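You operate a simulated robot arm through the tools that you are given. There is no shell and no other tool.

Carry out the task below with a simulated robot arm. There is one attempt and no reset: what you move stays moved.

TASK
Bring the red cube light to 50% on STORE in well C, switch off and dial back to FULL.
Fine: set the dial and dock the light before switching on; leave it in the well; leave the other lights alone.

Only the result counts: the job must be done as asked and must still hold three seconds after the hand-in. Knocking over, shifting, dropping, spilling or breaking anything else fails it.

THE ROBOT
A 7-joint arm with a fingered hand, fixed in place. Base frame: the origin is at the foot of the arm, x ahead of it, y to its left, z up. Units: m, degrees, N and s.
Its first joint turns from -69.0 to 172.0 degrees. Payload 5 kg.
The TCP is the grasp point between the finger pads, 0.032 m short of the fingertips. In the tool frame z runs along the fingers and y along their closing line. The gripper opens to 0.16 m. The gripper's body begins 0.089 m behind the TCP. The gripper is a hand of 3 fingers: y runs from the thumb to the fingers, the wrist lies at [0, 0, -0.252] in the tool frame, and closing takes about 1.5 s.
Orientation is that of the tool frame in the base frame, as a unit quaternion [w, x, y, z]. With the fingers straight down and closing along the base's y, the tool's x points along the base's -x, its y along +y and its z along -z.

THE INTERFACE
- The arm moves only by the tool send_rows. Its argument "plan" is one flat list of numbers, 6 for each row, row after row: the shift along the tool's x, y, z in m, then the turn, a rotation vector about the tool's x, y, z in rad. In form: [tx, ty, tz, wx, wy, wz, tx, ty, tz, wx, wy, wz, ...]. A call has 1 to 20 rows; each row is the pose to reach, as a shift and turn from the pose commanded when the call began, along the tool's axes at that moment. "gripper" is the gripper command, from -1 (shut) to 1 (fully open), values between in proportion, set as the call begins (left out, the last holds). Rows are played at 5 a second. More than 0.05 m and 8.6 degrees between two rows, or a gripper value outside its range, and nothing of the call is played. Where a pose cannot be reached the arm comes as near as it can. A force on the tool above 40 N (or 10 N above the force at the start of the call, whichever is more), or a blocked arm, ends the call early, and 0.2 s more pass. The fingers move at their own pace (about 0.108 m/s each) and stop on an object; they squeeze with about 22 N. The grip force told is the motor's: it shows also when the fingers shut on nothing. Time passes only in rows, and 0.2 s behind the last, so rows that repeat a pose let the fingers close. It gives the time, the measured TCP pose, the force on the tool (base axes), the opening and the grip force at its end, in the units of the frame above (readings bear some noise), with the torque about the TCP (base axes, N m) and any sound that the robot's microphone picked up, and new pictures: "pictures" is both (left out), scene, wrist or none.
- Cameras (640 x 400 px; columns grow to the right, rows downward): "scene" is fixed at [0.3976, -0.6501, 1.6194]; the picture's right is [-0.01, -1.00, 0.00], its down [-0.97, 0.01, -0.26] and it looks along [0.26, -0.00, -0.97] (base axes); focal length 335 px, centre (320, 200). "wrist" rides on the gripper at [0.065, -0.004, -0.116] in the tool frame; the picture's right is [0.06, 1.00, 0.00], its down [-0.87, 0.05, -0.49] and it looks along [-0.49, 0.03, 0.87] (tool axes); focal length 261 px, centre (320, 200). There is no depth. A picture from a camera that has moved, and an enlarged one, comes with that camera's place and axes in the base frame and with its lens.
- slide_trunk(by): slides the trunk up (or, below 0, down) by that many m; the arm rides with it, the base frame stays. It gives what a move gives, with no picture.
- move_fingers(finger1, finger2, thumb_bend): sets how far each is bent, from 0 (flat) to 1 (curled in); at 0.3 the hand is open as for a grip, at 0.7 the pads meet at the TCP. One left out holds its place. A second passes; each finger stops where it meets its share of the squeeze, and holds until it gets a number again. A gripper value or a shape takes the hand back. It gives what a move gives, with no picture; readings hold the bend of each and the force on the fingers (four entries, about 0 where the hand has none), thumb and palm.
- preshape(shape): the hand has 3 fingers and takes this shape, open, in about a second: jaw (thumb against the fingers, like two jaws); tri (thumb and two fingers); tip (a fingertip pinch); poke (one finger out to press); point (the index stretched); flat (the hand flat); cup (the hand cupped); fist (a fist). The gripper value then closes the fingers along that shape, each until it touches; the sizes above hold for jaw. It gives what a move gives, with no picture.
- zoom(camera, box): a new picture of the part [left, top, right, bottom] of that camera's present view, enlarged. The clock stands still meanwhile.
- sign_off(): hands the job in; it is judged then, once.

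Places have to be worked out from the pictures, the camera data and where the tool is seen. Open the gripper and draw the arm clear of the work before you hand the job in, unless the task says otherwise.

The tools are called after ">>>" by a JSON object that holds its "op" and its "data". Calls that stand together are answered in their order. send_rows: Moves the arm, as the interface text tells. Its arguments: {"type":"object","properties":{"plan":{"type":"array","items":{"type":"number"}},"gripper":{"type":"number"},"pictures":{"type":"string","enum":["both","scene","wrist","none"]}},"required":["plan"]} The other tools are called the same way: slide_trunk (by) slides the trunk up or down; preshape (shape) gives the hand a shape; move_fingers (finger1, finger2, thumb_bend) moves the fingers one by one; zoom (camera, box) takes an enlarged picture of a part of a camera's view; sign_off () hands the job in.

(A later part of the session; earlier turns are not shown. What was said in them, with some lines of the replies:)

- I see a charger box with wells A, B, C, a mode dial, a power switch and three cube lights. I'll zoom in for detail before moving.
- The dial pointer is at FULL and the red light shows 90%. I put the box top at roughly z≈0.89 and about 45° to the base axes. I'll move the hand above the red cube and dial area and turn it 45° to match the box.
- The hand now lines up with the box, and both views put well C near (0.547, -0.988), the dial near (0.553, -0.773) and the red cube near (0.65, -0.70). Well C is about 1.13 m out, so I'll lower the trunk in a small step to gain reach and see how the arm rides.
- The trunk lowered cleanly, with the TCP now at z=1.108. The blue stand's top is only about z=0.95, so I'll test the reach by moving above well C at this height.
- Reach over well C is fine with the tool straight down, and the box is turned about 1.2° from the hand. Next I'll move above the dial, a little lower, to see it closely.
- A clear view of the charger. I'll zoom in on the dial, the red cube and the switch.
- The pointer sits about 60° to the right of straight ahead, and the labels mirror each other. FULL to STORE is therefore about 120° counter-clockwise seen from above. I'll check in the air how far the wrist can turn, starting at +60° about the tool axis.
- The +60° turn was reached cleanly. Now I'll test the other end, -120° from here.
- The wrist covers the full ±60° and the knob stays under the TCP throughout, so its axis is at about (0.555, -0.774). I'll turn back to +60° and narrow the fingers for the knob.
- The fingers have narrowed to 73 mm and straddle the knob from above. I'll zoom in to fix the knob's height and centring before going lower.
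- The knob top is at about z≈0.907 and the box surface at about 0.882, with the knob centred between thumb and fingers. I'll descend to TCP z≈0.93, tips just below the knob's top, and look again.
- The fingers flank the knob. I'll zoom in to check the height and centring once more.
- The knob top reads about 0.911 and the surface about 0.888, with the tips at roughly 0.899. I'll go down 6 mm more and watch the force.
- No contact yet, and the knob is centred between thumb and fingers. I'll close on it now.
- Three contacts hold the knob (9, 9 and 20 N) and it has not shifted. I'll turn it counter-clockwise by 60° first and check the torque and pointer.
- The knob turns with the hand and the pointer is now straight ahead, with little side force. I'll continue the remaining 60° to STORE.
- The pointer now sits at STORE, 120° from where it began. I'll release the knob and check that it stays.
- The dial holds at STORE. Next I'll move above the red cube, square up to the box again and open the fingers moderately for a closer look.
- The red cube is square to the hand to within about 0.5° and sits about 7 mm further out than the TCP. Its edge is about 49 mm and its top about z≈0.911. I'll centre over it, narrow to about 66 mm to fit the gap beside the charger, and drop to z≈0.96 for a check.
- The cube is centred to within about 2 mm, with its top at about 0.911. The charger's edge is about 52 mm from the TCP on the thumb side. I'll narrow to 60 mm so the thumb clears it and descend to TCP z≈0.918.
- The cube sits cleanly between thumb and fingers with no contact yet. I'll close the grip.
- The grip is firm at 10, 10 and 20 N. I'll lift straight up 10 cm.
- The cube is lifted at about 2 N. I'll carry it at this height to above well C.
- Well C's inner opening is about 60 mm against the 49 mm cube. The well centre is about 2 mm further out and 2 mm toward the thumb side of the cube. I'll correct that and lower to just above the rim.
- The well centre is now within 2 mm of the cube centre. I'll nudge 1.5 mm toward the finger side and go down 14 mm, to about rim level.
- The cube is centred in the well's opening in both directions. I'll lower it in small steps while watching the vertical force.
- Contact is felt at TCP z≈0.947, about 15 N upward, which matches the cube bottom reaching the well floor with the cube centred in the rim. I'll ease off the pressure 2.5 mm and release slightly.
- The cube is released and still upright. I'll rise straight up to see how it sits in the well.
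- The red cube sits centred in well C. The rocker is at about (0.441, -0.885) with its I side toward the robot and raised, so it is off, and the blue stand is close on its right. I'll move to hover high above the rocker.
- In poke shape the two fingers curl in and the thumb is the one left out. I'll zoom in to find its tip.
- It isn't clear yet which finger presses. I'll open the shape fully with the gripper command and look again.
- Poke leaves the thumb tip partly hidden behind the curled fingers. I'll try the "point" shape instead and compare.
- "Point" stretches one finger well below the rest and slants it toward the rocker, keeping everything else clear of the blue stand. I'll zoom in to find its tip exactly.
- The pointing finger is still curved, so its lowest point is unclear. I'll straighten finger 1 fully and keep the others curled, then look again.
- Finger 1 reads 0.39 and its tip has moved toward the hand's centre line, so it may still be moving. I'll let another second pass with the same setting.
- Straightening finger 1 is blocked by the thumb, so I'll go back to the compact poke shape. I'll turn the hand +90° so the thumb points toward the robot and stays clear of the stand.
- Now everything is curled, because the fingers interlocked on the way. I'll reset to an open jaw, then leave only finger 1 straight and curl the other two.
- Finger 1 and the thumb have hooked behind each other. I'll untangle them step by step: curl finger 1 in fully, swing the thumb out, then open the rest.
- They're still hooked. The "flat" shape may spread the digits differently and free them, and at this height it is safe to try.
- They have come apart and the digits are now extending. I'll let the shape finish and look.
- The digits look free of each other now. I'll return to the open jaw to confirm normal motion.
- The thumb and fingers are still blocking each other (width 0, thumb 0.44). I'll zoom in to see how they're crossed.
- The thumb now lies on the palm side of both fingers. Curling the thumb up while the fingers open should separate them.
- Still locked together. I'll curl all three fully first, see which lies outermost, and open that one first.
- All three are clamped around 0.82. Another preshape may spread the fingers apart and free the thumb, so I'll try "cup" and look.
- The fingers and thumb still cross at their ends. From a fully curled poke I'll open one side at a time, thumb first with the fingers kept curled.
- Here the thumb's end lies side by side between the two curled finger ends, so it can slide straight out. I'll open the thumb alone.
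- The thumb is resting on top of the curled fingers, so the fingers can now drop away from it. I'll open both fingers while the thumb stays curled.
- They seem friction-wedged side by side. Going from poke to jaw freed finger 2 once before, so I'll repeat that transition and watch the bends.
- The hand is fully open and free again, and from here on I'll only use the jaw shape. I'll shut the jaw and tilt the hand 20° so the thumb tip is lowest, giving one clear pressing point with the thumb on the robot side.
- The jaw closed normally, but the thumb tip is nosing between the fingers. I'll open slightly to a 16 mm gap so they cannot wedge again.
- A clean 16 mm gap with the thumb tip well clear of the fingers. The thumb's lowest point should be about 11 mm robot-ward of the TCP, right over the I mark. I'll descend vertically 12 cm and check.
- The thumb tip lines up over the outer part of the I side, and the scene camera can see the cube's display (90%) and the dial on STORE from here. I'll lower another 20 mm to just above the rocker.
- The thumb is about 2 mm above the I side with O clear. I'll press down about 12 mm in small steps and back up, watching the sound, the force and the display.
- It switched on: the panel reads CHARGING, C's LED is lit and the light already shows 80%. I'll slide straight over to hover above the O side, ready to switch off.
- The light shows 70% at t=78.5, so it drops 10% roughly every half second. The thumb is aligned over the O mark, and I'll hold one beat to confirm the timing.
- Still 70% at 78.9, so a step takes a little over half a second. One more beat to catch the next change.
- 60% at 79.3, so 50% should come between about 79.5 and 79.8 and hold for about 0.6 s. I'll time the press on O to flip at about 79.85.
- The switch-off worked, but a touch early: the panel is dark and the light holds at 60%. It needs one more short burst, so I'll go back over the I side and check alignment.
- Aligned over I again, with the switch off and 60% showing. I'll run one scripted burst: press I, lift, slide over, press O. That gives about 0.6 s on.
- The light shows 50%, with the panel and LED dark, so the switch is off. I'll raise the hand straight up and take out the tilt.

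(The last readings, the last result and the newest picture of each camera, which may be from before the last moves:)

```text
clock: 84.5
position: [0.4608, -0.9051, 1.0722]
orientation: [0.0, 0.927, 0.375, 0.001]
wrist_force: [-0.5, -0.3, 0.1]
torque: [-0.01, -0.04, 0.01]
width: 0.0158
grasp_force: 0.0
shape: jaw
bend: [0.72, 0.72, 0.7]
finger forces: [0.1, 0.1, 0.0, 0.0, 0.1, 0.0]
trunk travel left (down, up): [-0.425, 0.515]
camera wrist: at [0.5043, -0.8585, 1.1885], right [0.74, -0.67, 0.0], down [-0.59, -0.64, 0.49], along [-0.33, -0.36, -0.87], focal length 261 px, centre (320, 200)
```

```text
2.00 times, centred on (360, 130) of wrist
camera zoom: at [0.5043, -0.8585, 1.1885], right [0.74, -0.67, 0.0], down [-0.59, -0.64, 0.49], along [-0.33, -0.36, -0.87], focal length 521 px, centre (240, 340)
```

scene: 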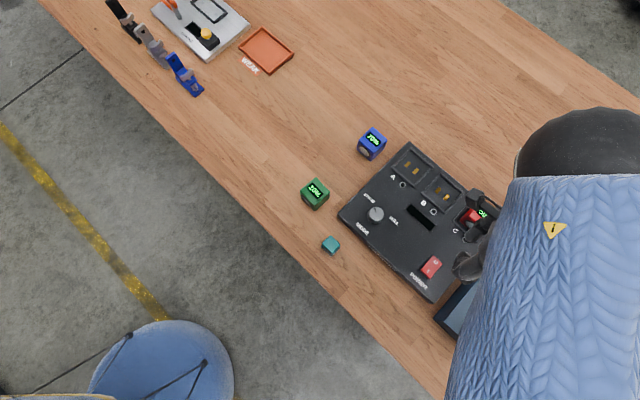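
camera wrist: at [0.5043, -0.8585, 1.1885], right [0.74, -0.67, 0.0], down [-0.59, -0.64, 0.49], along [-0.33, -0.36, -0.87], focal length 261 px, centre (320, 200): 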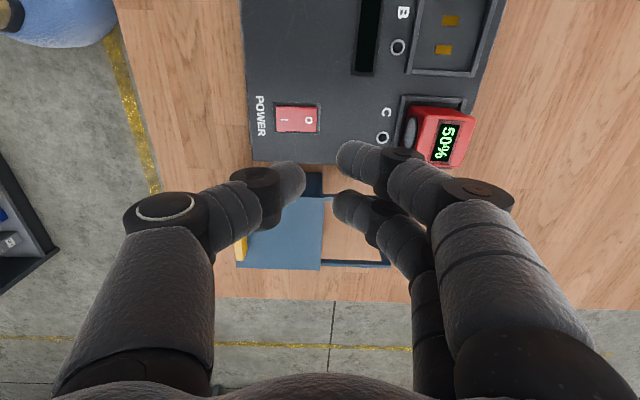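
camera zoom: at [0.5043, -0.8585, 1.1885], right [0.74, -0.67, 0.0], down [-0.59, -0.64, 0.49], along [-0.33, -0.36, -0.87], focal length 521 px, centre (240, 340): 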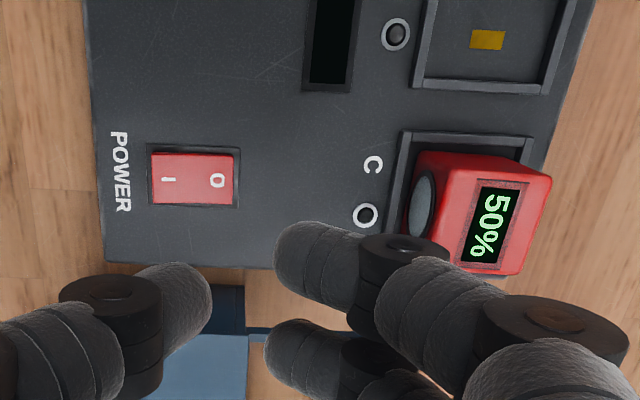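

50% holds and the switch sits at O. Next I'll move above the dial and turn the hand to -60°, opening to 72 mm on the way.

>>> {"op": "send_rows", "data": {"plan": [0.0079, -0.0014, 0, 0, 0, -0.1309, 0.0159, -0.0029, 0, 0, 0, -0.2618, 0.0238, -0.0043, 0, 0, 0, -0.3927, 0.0318, -0.0057, 0, 0, 0, -0.5236, 0.0397, -0.0072, 0, 0, 0, -0.6545, 0.0477, -0.0086, 0, 0, 0, -0.7854, 0.0556, -0.01, 0, 0, 0, -0.9163, 0.0636, -0.0115, 0, 0, 0, -1.0472, 0.0715, -0.0129, 0, 0, 0, -1.1781, 0.0795, -0.0144, 0, 0, 0, -1.309, 0.0874, -0.0158, 0, 0, 0, -1.4399, 0.0953, -0.0172, 0, 0, 0, -1.5708, 0.1033, -0.0187, 0, 0, 0, -1.7017, 0.1112, -0.0201, 0, 0, 0, -1.8326, 0.1192, -0.0215, 0, 0, 0, -1.9635, 0.1271, -0.023, 0, 0, 0, -2.0944, 0.1351, -0.0244, 0, 0, 0, -2.2253, 0.143, -0.0258, 0, 0, 0, -2.3562, 0.151, -0.0273, 0, 0, 0, -2.4871, 0.1589, -0.0287, 0, 0, 0, -2.618], "gripper": -0.1, "pictures": "both"}}

>>> {"op": "zoom", "data": {"camera": "wrist", "box": [220, 60, 420, 185]}}

```text
clock: 88.7
position: [0.5543, -0.7758, 1.0722]
orientation: [-0.001, -0.125, 0.992, 0.0]
wrist_force: [0.4, 0.0, 1.5]
torque: [0.0, -0.03, 0.01]
width: 0.0712
grasp_force: 0.1
shape: jaw
bend: [0.73, 0.73, 0.7]
finger forces: [0.0, 0.1, 0.0, 0.0, 0.0, 0.1]
trunk travel left (down, up): [-0.425, 0.515]
camera wrist: at [0.493, -0.7951, 1.1869], right [-0.31, 0.95, 0.0], down [0.83, 0.27, 0.49], along [0.47, 0.15, -0.87], focal length 261 px, centre (320, 200)
```

scene: 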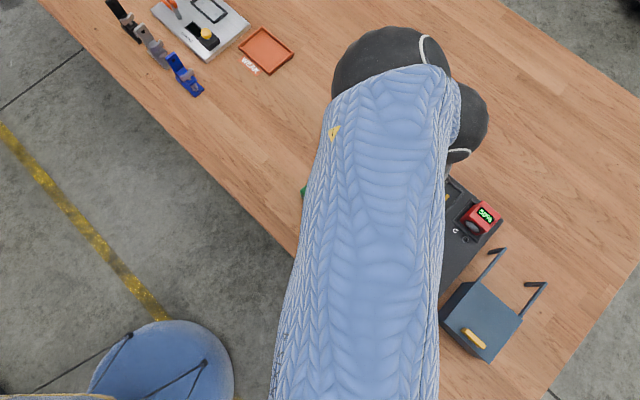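
wrist: 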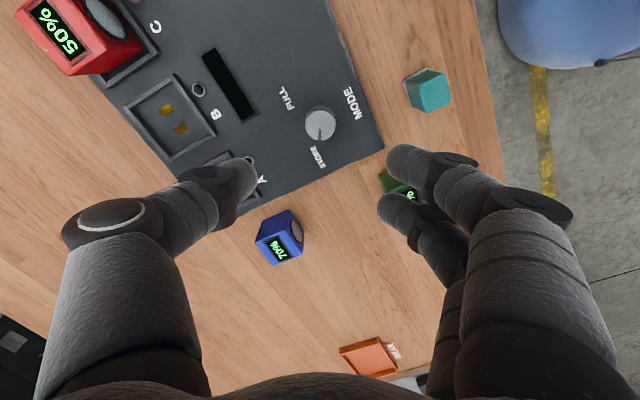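

```text
3.20 times, centred on (320, 122) of wrist
camera zoom: at [0.493, -0.7951, 1.1869], right [-0.31, 0.95, 0.0], down [0.83, 0.27, 0.49], along [0.47, 0.15, -0.87], focal length 834 px, centre (320, 448)
```

zoom: 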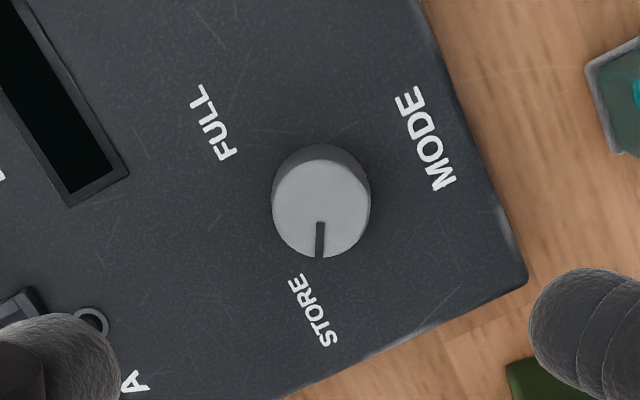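

The knob is centred under the hand, with the pointer on STORE and the light still at 50%. I'll descend to z≈0.962 and check before gripping.

>>> {"op": "send_rows", "data": {"plan": [0, 0, 0.037, 0, 0, 0, 0, 0, 0.074, 0, 0, 0, 0, 0, 0.11, 0, 0, 0, 0, 0, 0.11, 0, 0, 0], "pictures": "wrist"}}

>>> {"op": "zoom", "data": {"camera": "wrist", "box": [220, 100, 420, 225]}}

```text
clock: 89.7
position: [0.5546, -0.7746, 0.9628]
orientation: [0.0, -0.123, 0.992, 0.0]
wrist_force: [0.0, 0.1, -0.7]
torque: [-0.02, 0.03, -0.01]
width: 0.0713
grasp_force: 0.1
shape: jaw
bend: [0.73, 0.73, 0.7]
finger forces: [0.0, 0.1, 0.0, 0.0, 0.0, 0.0]
trunk travel left (down, up): [-0.425, 0.515]
camera wrist: at [0.493, -0.7948, 1.0782], right [-0.3, 0.95, 0.0], down [0.83, 0.27, 0.49], along [0.47, 0.15, -0.87], focal length 261 px, centre (320, 200)
```

wrist: 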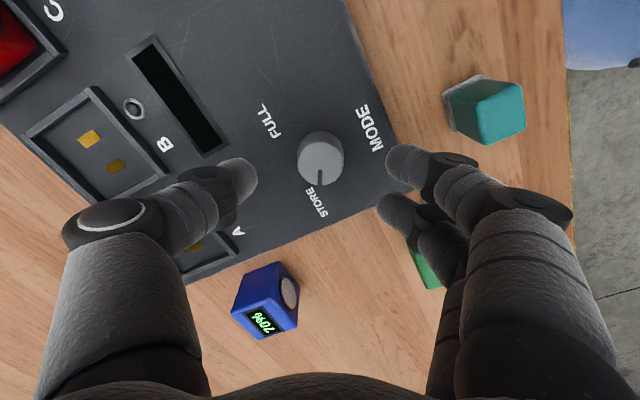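

```text
3.20 times, centred on (320, 162) of wrist
camera zoom: at [0.493, -0.7948, 1.0782], right [-0.3, 0.95, 0.0], down [0.83, 0.27, 0.49], along [0.47, 0.15, -0.87], focal length 834 px, centre (320, 320)
```

zoom: 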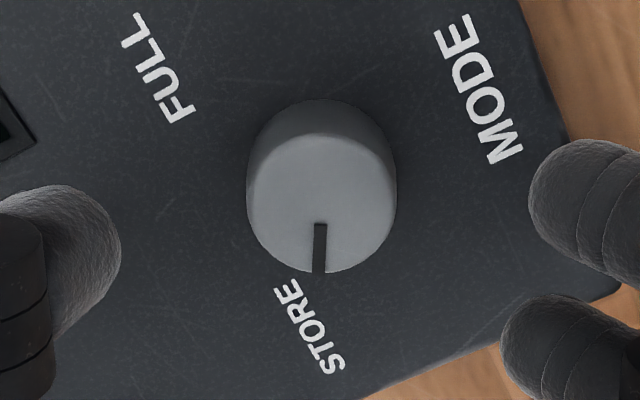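

Still centred. I'll descend the last 38 mm to the same height used before.

>>> {"op": "send_rows", "data": {"plan": [0, 0, 0.013, 0, 0, 0, 0, 0, 0.026, 0, 0, 0, 0, 0, 0.0375, 0, 0, 0, 0, 0, 0.0375, 0, 0, 0], "pictures": "wrist"}}

>>> {"op": "zoom", "data": {"camera": "wrist", "box": [220, 120, 420, 245]}}

```text
clock: 90.7
position: [0.5555, -0.775, 0.9237]
orientation: [0.001, -0.122, 0.993, 0.0]
wrist_force: [-0.6, 0.3, 0.8]
torque: [0.01, -0.03, -0.03]
width: 0.0715
grasp_force: 0.1
shape: jaw
bend: [0.73, 0.73, 0.7]
finger forces: [0.0, 0.1, 0.0, 0.0, 0.1, 0.0]
trunk travel left (down, up): [-0.425, 0.515]
camera wrist: at [0.4934, -0.7952, 1.0401], right [-0.3, 0.95, 0.0], down [0.83, 0.26, 0.49], along [0.47, 0.15, -0.87], focal length 261 px, centre (320, 200)
```

wrist: 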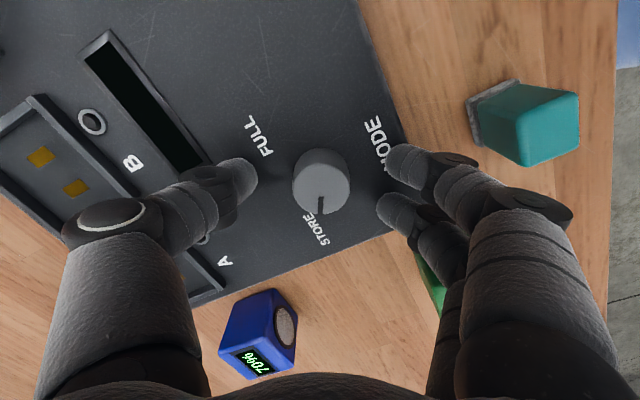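

```text
3.20 times, centred on (320, 182) of wrist
camera zoom: at [0.4934, -0.7952, 1.0401], right [-0.3, 0.95, 0.0], down [0.83, 0.26, 0.49], along [0.47, 0.15, -0.87], focal length 834 px, centre (320, 256)
```

zoom: 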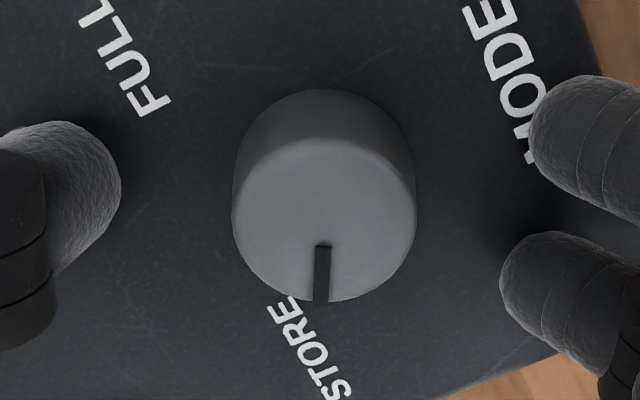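

The hand is at the earlier grip height with the knob centred and no contact yet. I'll close on the knob.

>>> {"op": "send_rows", "data": {"plan": [0, 0, 0, 0, 0, 0, 0, 0, 0, 0, 0, 0, 0, 0, 0, 0, 0, 0, 0, 0, 0, 0, 0, 0, 0, 0, 0, 0, 0, 0, 0, 0, 0, 0, 0, 0], "gripper": -1, "pictures": "wrist"}}

>>> {"op": "zoom", "data": {"camera": "wrist", "box": [220, 120, 420, 245]}}

```text
clock: 92.1
position: [0.5561, -0.7745, 0.9246]
orientation: [0.0, -0.123, 0.992, 0.001]
wrist_force: [0.2, 0.0, -2.1]
torque: [0.01, 0.02, -0.01]
width: 0.0218
grasp_force: 22.1
shape: jaw
bend: [0.72, 0.72, 0.7]
finger forces: [9.0, 9.2, 0.0, 0.0, 19.5, 0.0]
trunk travel left (down, up): [-0.425, 0.515]
camera wrist: at [0.4934, -0.7955, 1.0398], right [-0.3, 0.95, 0.0], down [0.83, 0.26, 0.49], along [0.47, 0.15, -0.87], focal length 261 px, centre (320, 200)
```

wrist: 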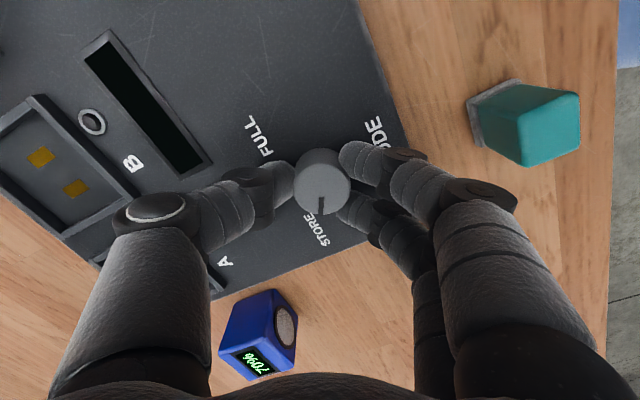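

```text
3.20 times, centred on (320, 182) of wrist
camera zoom: at [0.4934, -0.7955, 1.0398], right [-0.3, 0.95, 0.0], down [0.83, 0.26, 0.49], along [0.47, 0.15, -0.87], focal length 834 px, centre (320, 256)
```

zoom: 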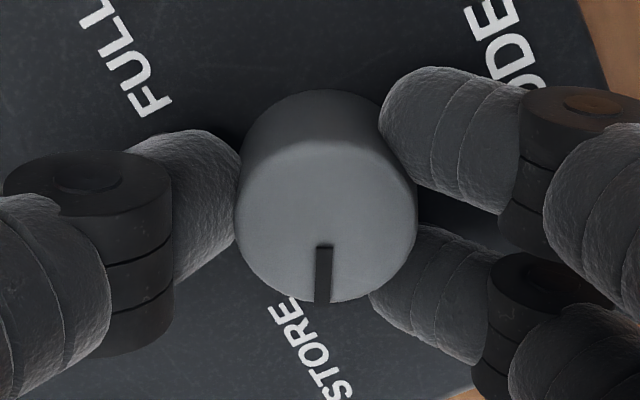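

Firm grip again. I'll turn the knob back clockwise, first 60°.

>>> {"op": "send_rows", "data": {"plan": [0, 0, 0, 0, 0, 0.105, 0, 0, 0, 0, 0, 0.21, 0, 0, 0, 0, 0, 0.315, 0, 0, 0, 0, 0, 0.42, 0, 0, 0, 0, 0, 0.525, 0, 0, 0, 0, 0, 0.63, 0, 0, 0, 0, 0, 0.735, 0, 0, 0, 0, 0, 0.84, 0, 0, 0, 0, 0, 0.945, 0, 0, 0, 0, 0, 1.05], "pictures": "wrist"}}

>>> {"op": "send_rows", "data": {"plan": [0, 0, 0, 0, 0, 0.105, 0, 0, 0, 0, 0, 0.21, 0, 0, 0, 0, 0, 0.315, 0, 0, 0, 0, 0, 0.42, 0, 0, 0, 0, 0, 0.525, 0, 0, 0, 0, 0, 0.63, 0, 0, 0, 0, 0, 0.735, 0, 0, 0, 0, 0, 0.84, 0, 0, 0, 0, 0, 0.945, 0, 0, 0, 0, 0, 1.05], "pictures": "wrist"}}

>>> {"op": "zoom", "data": {"camera": "wrist", "box": [220, 120, 420, 245]}}

```text
clock: 94.3
position: [0.555, -0.7745, 0.9247]
orientation: [0.0, 0.392, 0.92, 0.0]
wrist_force: [-13.2, 8.4, -7.7]
torque: [0.2, 0.24, 0.03]
width: 0.0213
grasp_force: 22.1
shape: jaw
bend: [0.72, 0.72, 0.7]
finger forces: [12.2, 7.5, 0.1, 0.0, 20.8, 0.0]
trunk travel left (down, up): [-0.425, 0.515]
camera wrist: at [0.5072, -0.7315, 1.0403], right [0.68, 0.74, 0.0], down [0.64, -0.59, 0.49], along [0.36, -0.33, -0.87], focal length 261 px, centre (320, 200)
```

wrist: 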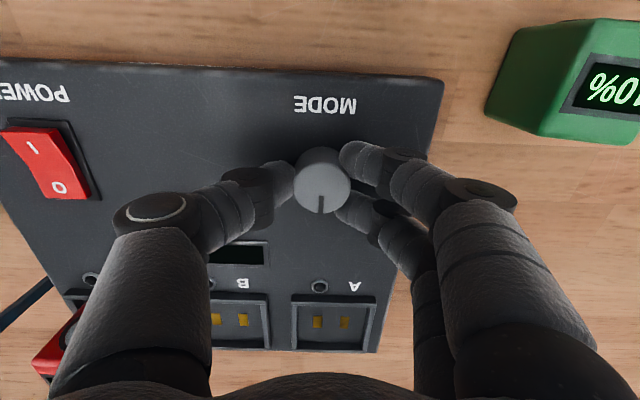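

```text
clock: 96.5
position: [0.5552, -0.7745, 0.9236]
orientation: [0.0, 0.8, 0.6, 0.001]
wrist_force: [-5.5, 14.5, -9.6]
torque: [0.32, 0.18, -0.02]
width: 0.021
grasp_force: 22.3
shape: jaw
bend: [0.72, 0.72, 0.7]
finger forces: [10.8, 7.0, 0.0, 0.0, 24.4, 0.0]
trunk travel left (down, up): [-0.425, 0.515]
camera wrist: at [0.5702, -0.7116, 1.0406], right [0.98, -0.22, 0.0], down [-0.19, -0.85, 0.49], along [-0.11, -0.48, -0.87], focal length 261 px, centre (320, 200)
```

wrist: 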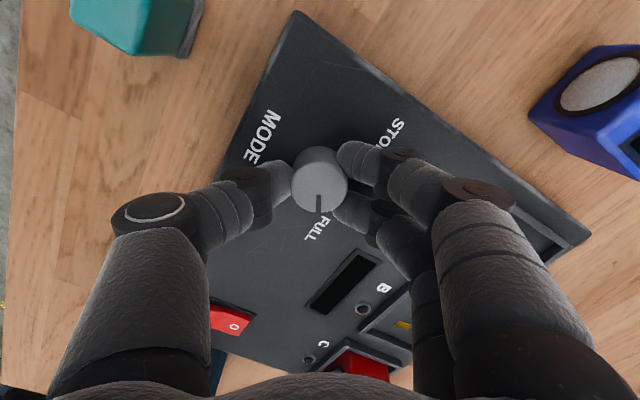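

```text
3.20 times, centred on (320, 182) of wrist
camera zoom: at [0.5702, -0.7116, 1.0406], right [0.98, -0.22, 0.0], down [-0.19, -0.85, 0.49], along [-0.11, -0.48, -0.87], focal length 834 px, centre (320, 256)
```

zoom: 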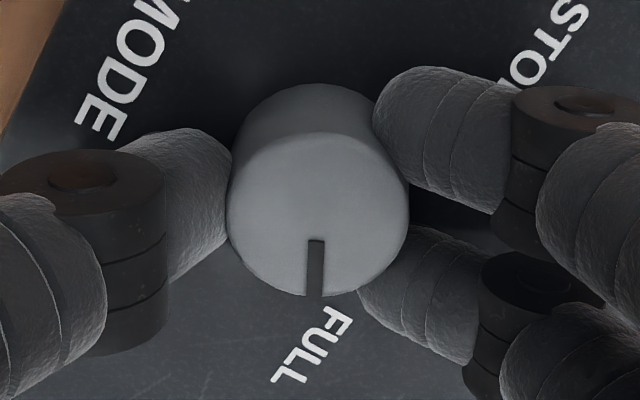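

The pointer is back at FULL, matching the first picture. I'll open the fingers and rise.

>>> {"op": "send_rows", "data": {"plan": [0, 0, 0, 0, 0, 0, 0, 0, 0, 0, 0, 0, 0, 0, 0, 0, 0, 0, 0, 0, 0, 0, 0, 0, 0, 0, -0.02, 0, 0, 0, 0, 0, -0.05, 0, 0, 0, 0, 0, -0.09, 0, 0, 0, 0, 0, -0.13, 0, 0, 0], "gripper": -0.1, "pictures": "wrist"}}

>>> {"op": "zoom", "data": {"camera": "wrist", "box": [220, 60, 420, 185]}}

>>> {"op": "zoom", "data": {"camera": "wrist", "box": [180, 100, 500, 300]}}

```text
clock: 98.3
position: [0.5541, -0.7756, 1.0557]
orientation: [0.0, 0.8, 0.6, 0.0]
wrist_force: [-0.4, -0.2, 0.5]
torque: [-0.05, -0.01, 0.03]
width: 0.0715
grasp_force: 0.1
shape: jaw
bend: [0.73, 0.73, 0.7]
finger forces: [0.0, 0.0, 0.0, 0.0, 0.0, 0.1]
trunk travel left (down, up): [-0.425, 0.515]
camera wrist: at [0.569, -0.7111, 1.1715], right [0.98, -0.22, 0.0], down [-0.19, -0.85, 0.49], along [-0.11, -0.48, -0.87], focal length 261 px, centre (320, 200)
```

wrist: 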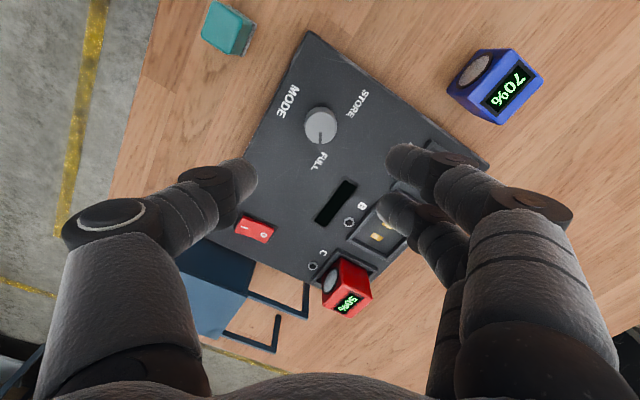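

```text
3.20 times, centred on (320, 122) of wrist
camera zoom: at [0.569, -0.7111, 1.1715], right [0.98, -0.22, 0.0], down [-0.19, -0.85, 0.49], along [-0.11, -0.48, -0.87], focal length 834 px, centre (320, 448)
```

zoom: 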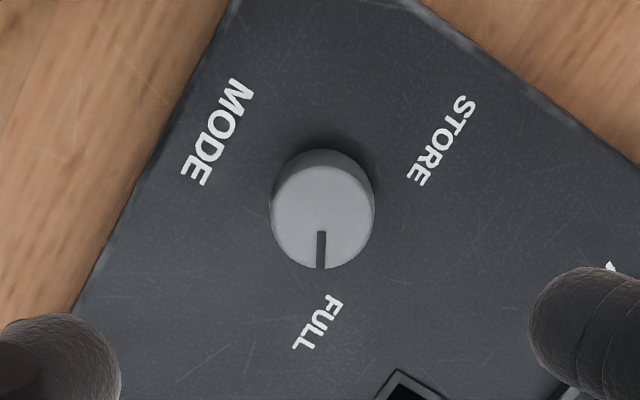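

```text
2.00 times, centred on (340, 200) of wrist
camera zoom: at [0.569, -0.7111, 1.1715], right [0.98, -0.22, 0.0], down [-0.19, -0.85, 0.49], along [-0.11, -0.48, -0.87], focal length 521 px, centre (280, 200)
```

zoom: 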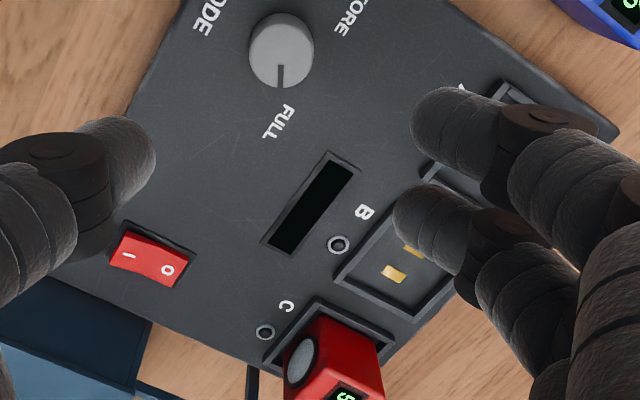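

The dial points to FULL, the switch is at O and the light is in well C. I'll open the hand, rise and withdraw clear of the table.

>>> {"op": "send_rows", "data": {"plan": [0, 0, -0.035, 0, 0, 0, 0, 0, -0.07, 0, 0, 0, 0, 0, -0.1, 0, 0, 0, 0.039, -0.014, -0.1, 0, 0, -0.1, 0.078, -0.028, -0.1, 0, 0, -0.2, 0.117, -0.042, -0.1, 0, 0, -0.3, 0.156, -0.056, -0.1, 0, 0, -0.4, 0.194, -0.07, -0.1, 0, 0, -0.5, 0.233, -0.084, -0.1, 0, 0, -0.6, 0.272, -0.098, -0.1, 0, 0, -0.7, 0.311, -0.112, -0.1, 0, 0, -0.8, 0.311, -0.112, -0.1, 0, 0, -0.8], "gripper": 1, "pictures": "both"}}

>>> {"op": "zoom", "data": {"camera": "scene", "box": [290, 110, 530, 310]}}

>>> {"op": "zoom", "data": {"camera": "scene", "box": [340, 150, 520, 290]}}

```text
clock: 100.9
position: [0.5377, -0.4449, 1.1543]
orientation: [0.0, 0.502, 0.865, 0.0]
wrist_force: [0.0, 0.0, 0.4]
torque: [0.03, 0.02, 0.0]
width: 0.1601
grasp_force: 0.1
shape: jaw
bend: [0.3, 0.3, 0.3]
finger forces: [0.0, 0.0, 0.0, 0.1, 0.0, 0.1]
trunk travel left (down, up): [-0.425, 0.515]
camera wrist: at [0.5022, -0.3906, 1.2698], right [0.84, 0.55, 0.0], down [0.48, -0.73, 0.49], along [0.27, -0.41, -0.87], focal length 261 px, centre (320, 200)
```

scene: 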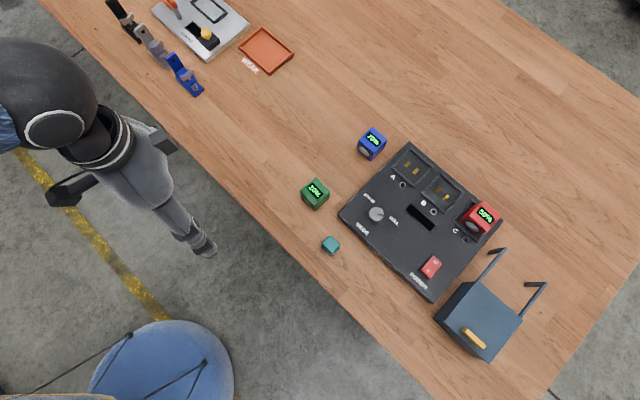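
wrist: 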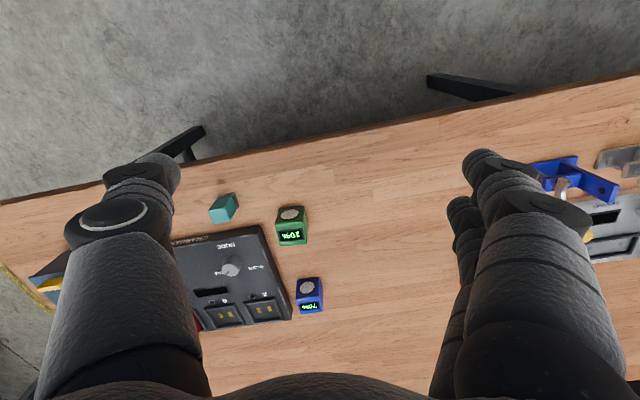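

```text
2.00 times, centred on (410, 210) of scene
camera zoom: at [0.3976, -0.6501, 1.6194], right [-0.01, -1.0, 0.0], down [-0.97, 0.01, -0.26], along [0.26, 0.0, -0.97], focal length 670 px, centre (140, 180)
```

zoom: 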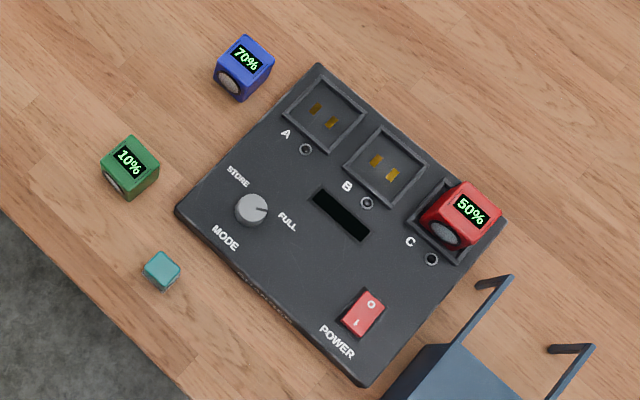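

```text
2.86 times, centred on (430, 220) of scene
camera zoom: at [0.3976, -0.6501, 1.6194], right [-0.01, -1.0, 0.0], down [-0.97, 0.01, -0.26], along [0.26, 0.0, -0.97], focal length 957 px, centre (6, 143)
```

zoom: 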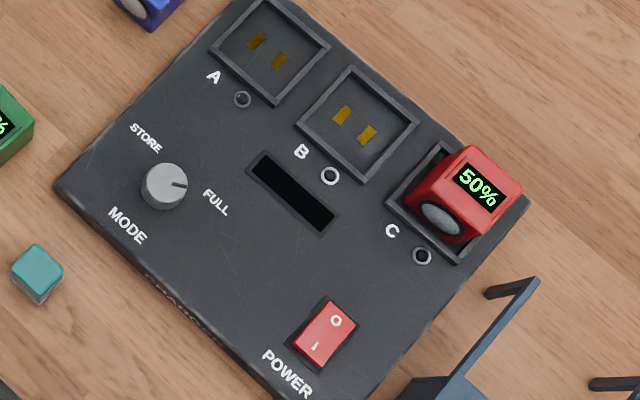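

Everything checks out. The red light is in well C at 50%, the switch is at O with the panel dark, and the dial points to FULL as it did at the start. The other lights, the teal block and the stand are where they began, and the hand is open and clear. Handing in.

>>> {"op": "sign_off", "data": {}}

```text
The job is handed in.
```

The job is handed in, and I have no verdict back yet. In the last picture before hand-in:

- **Red cube light:** it is in well C and shows 50%.
- **Power:** the switch is at O and the panel is dark.
- **Dial:** it points to FULL, matching the first picture.
- **Everything else:** the blue and green lights, the teal block, the stand and the charger look unmoved. The hand was open and clear of the table.

**Two power bursts:** reaching 50% took two bursts on STORE. My first switch-off came slightly early and left the light at 60%, so I switched on again for about 0.6 s to bring it to 50%. The dial was on STORE and the light was docked before each switch-on.
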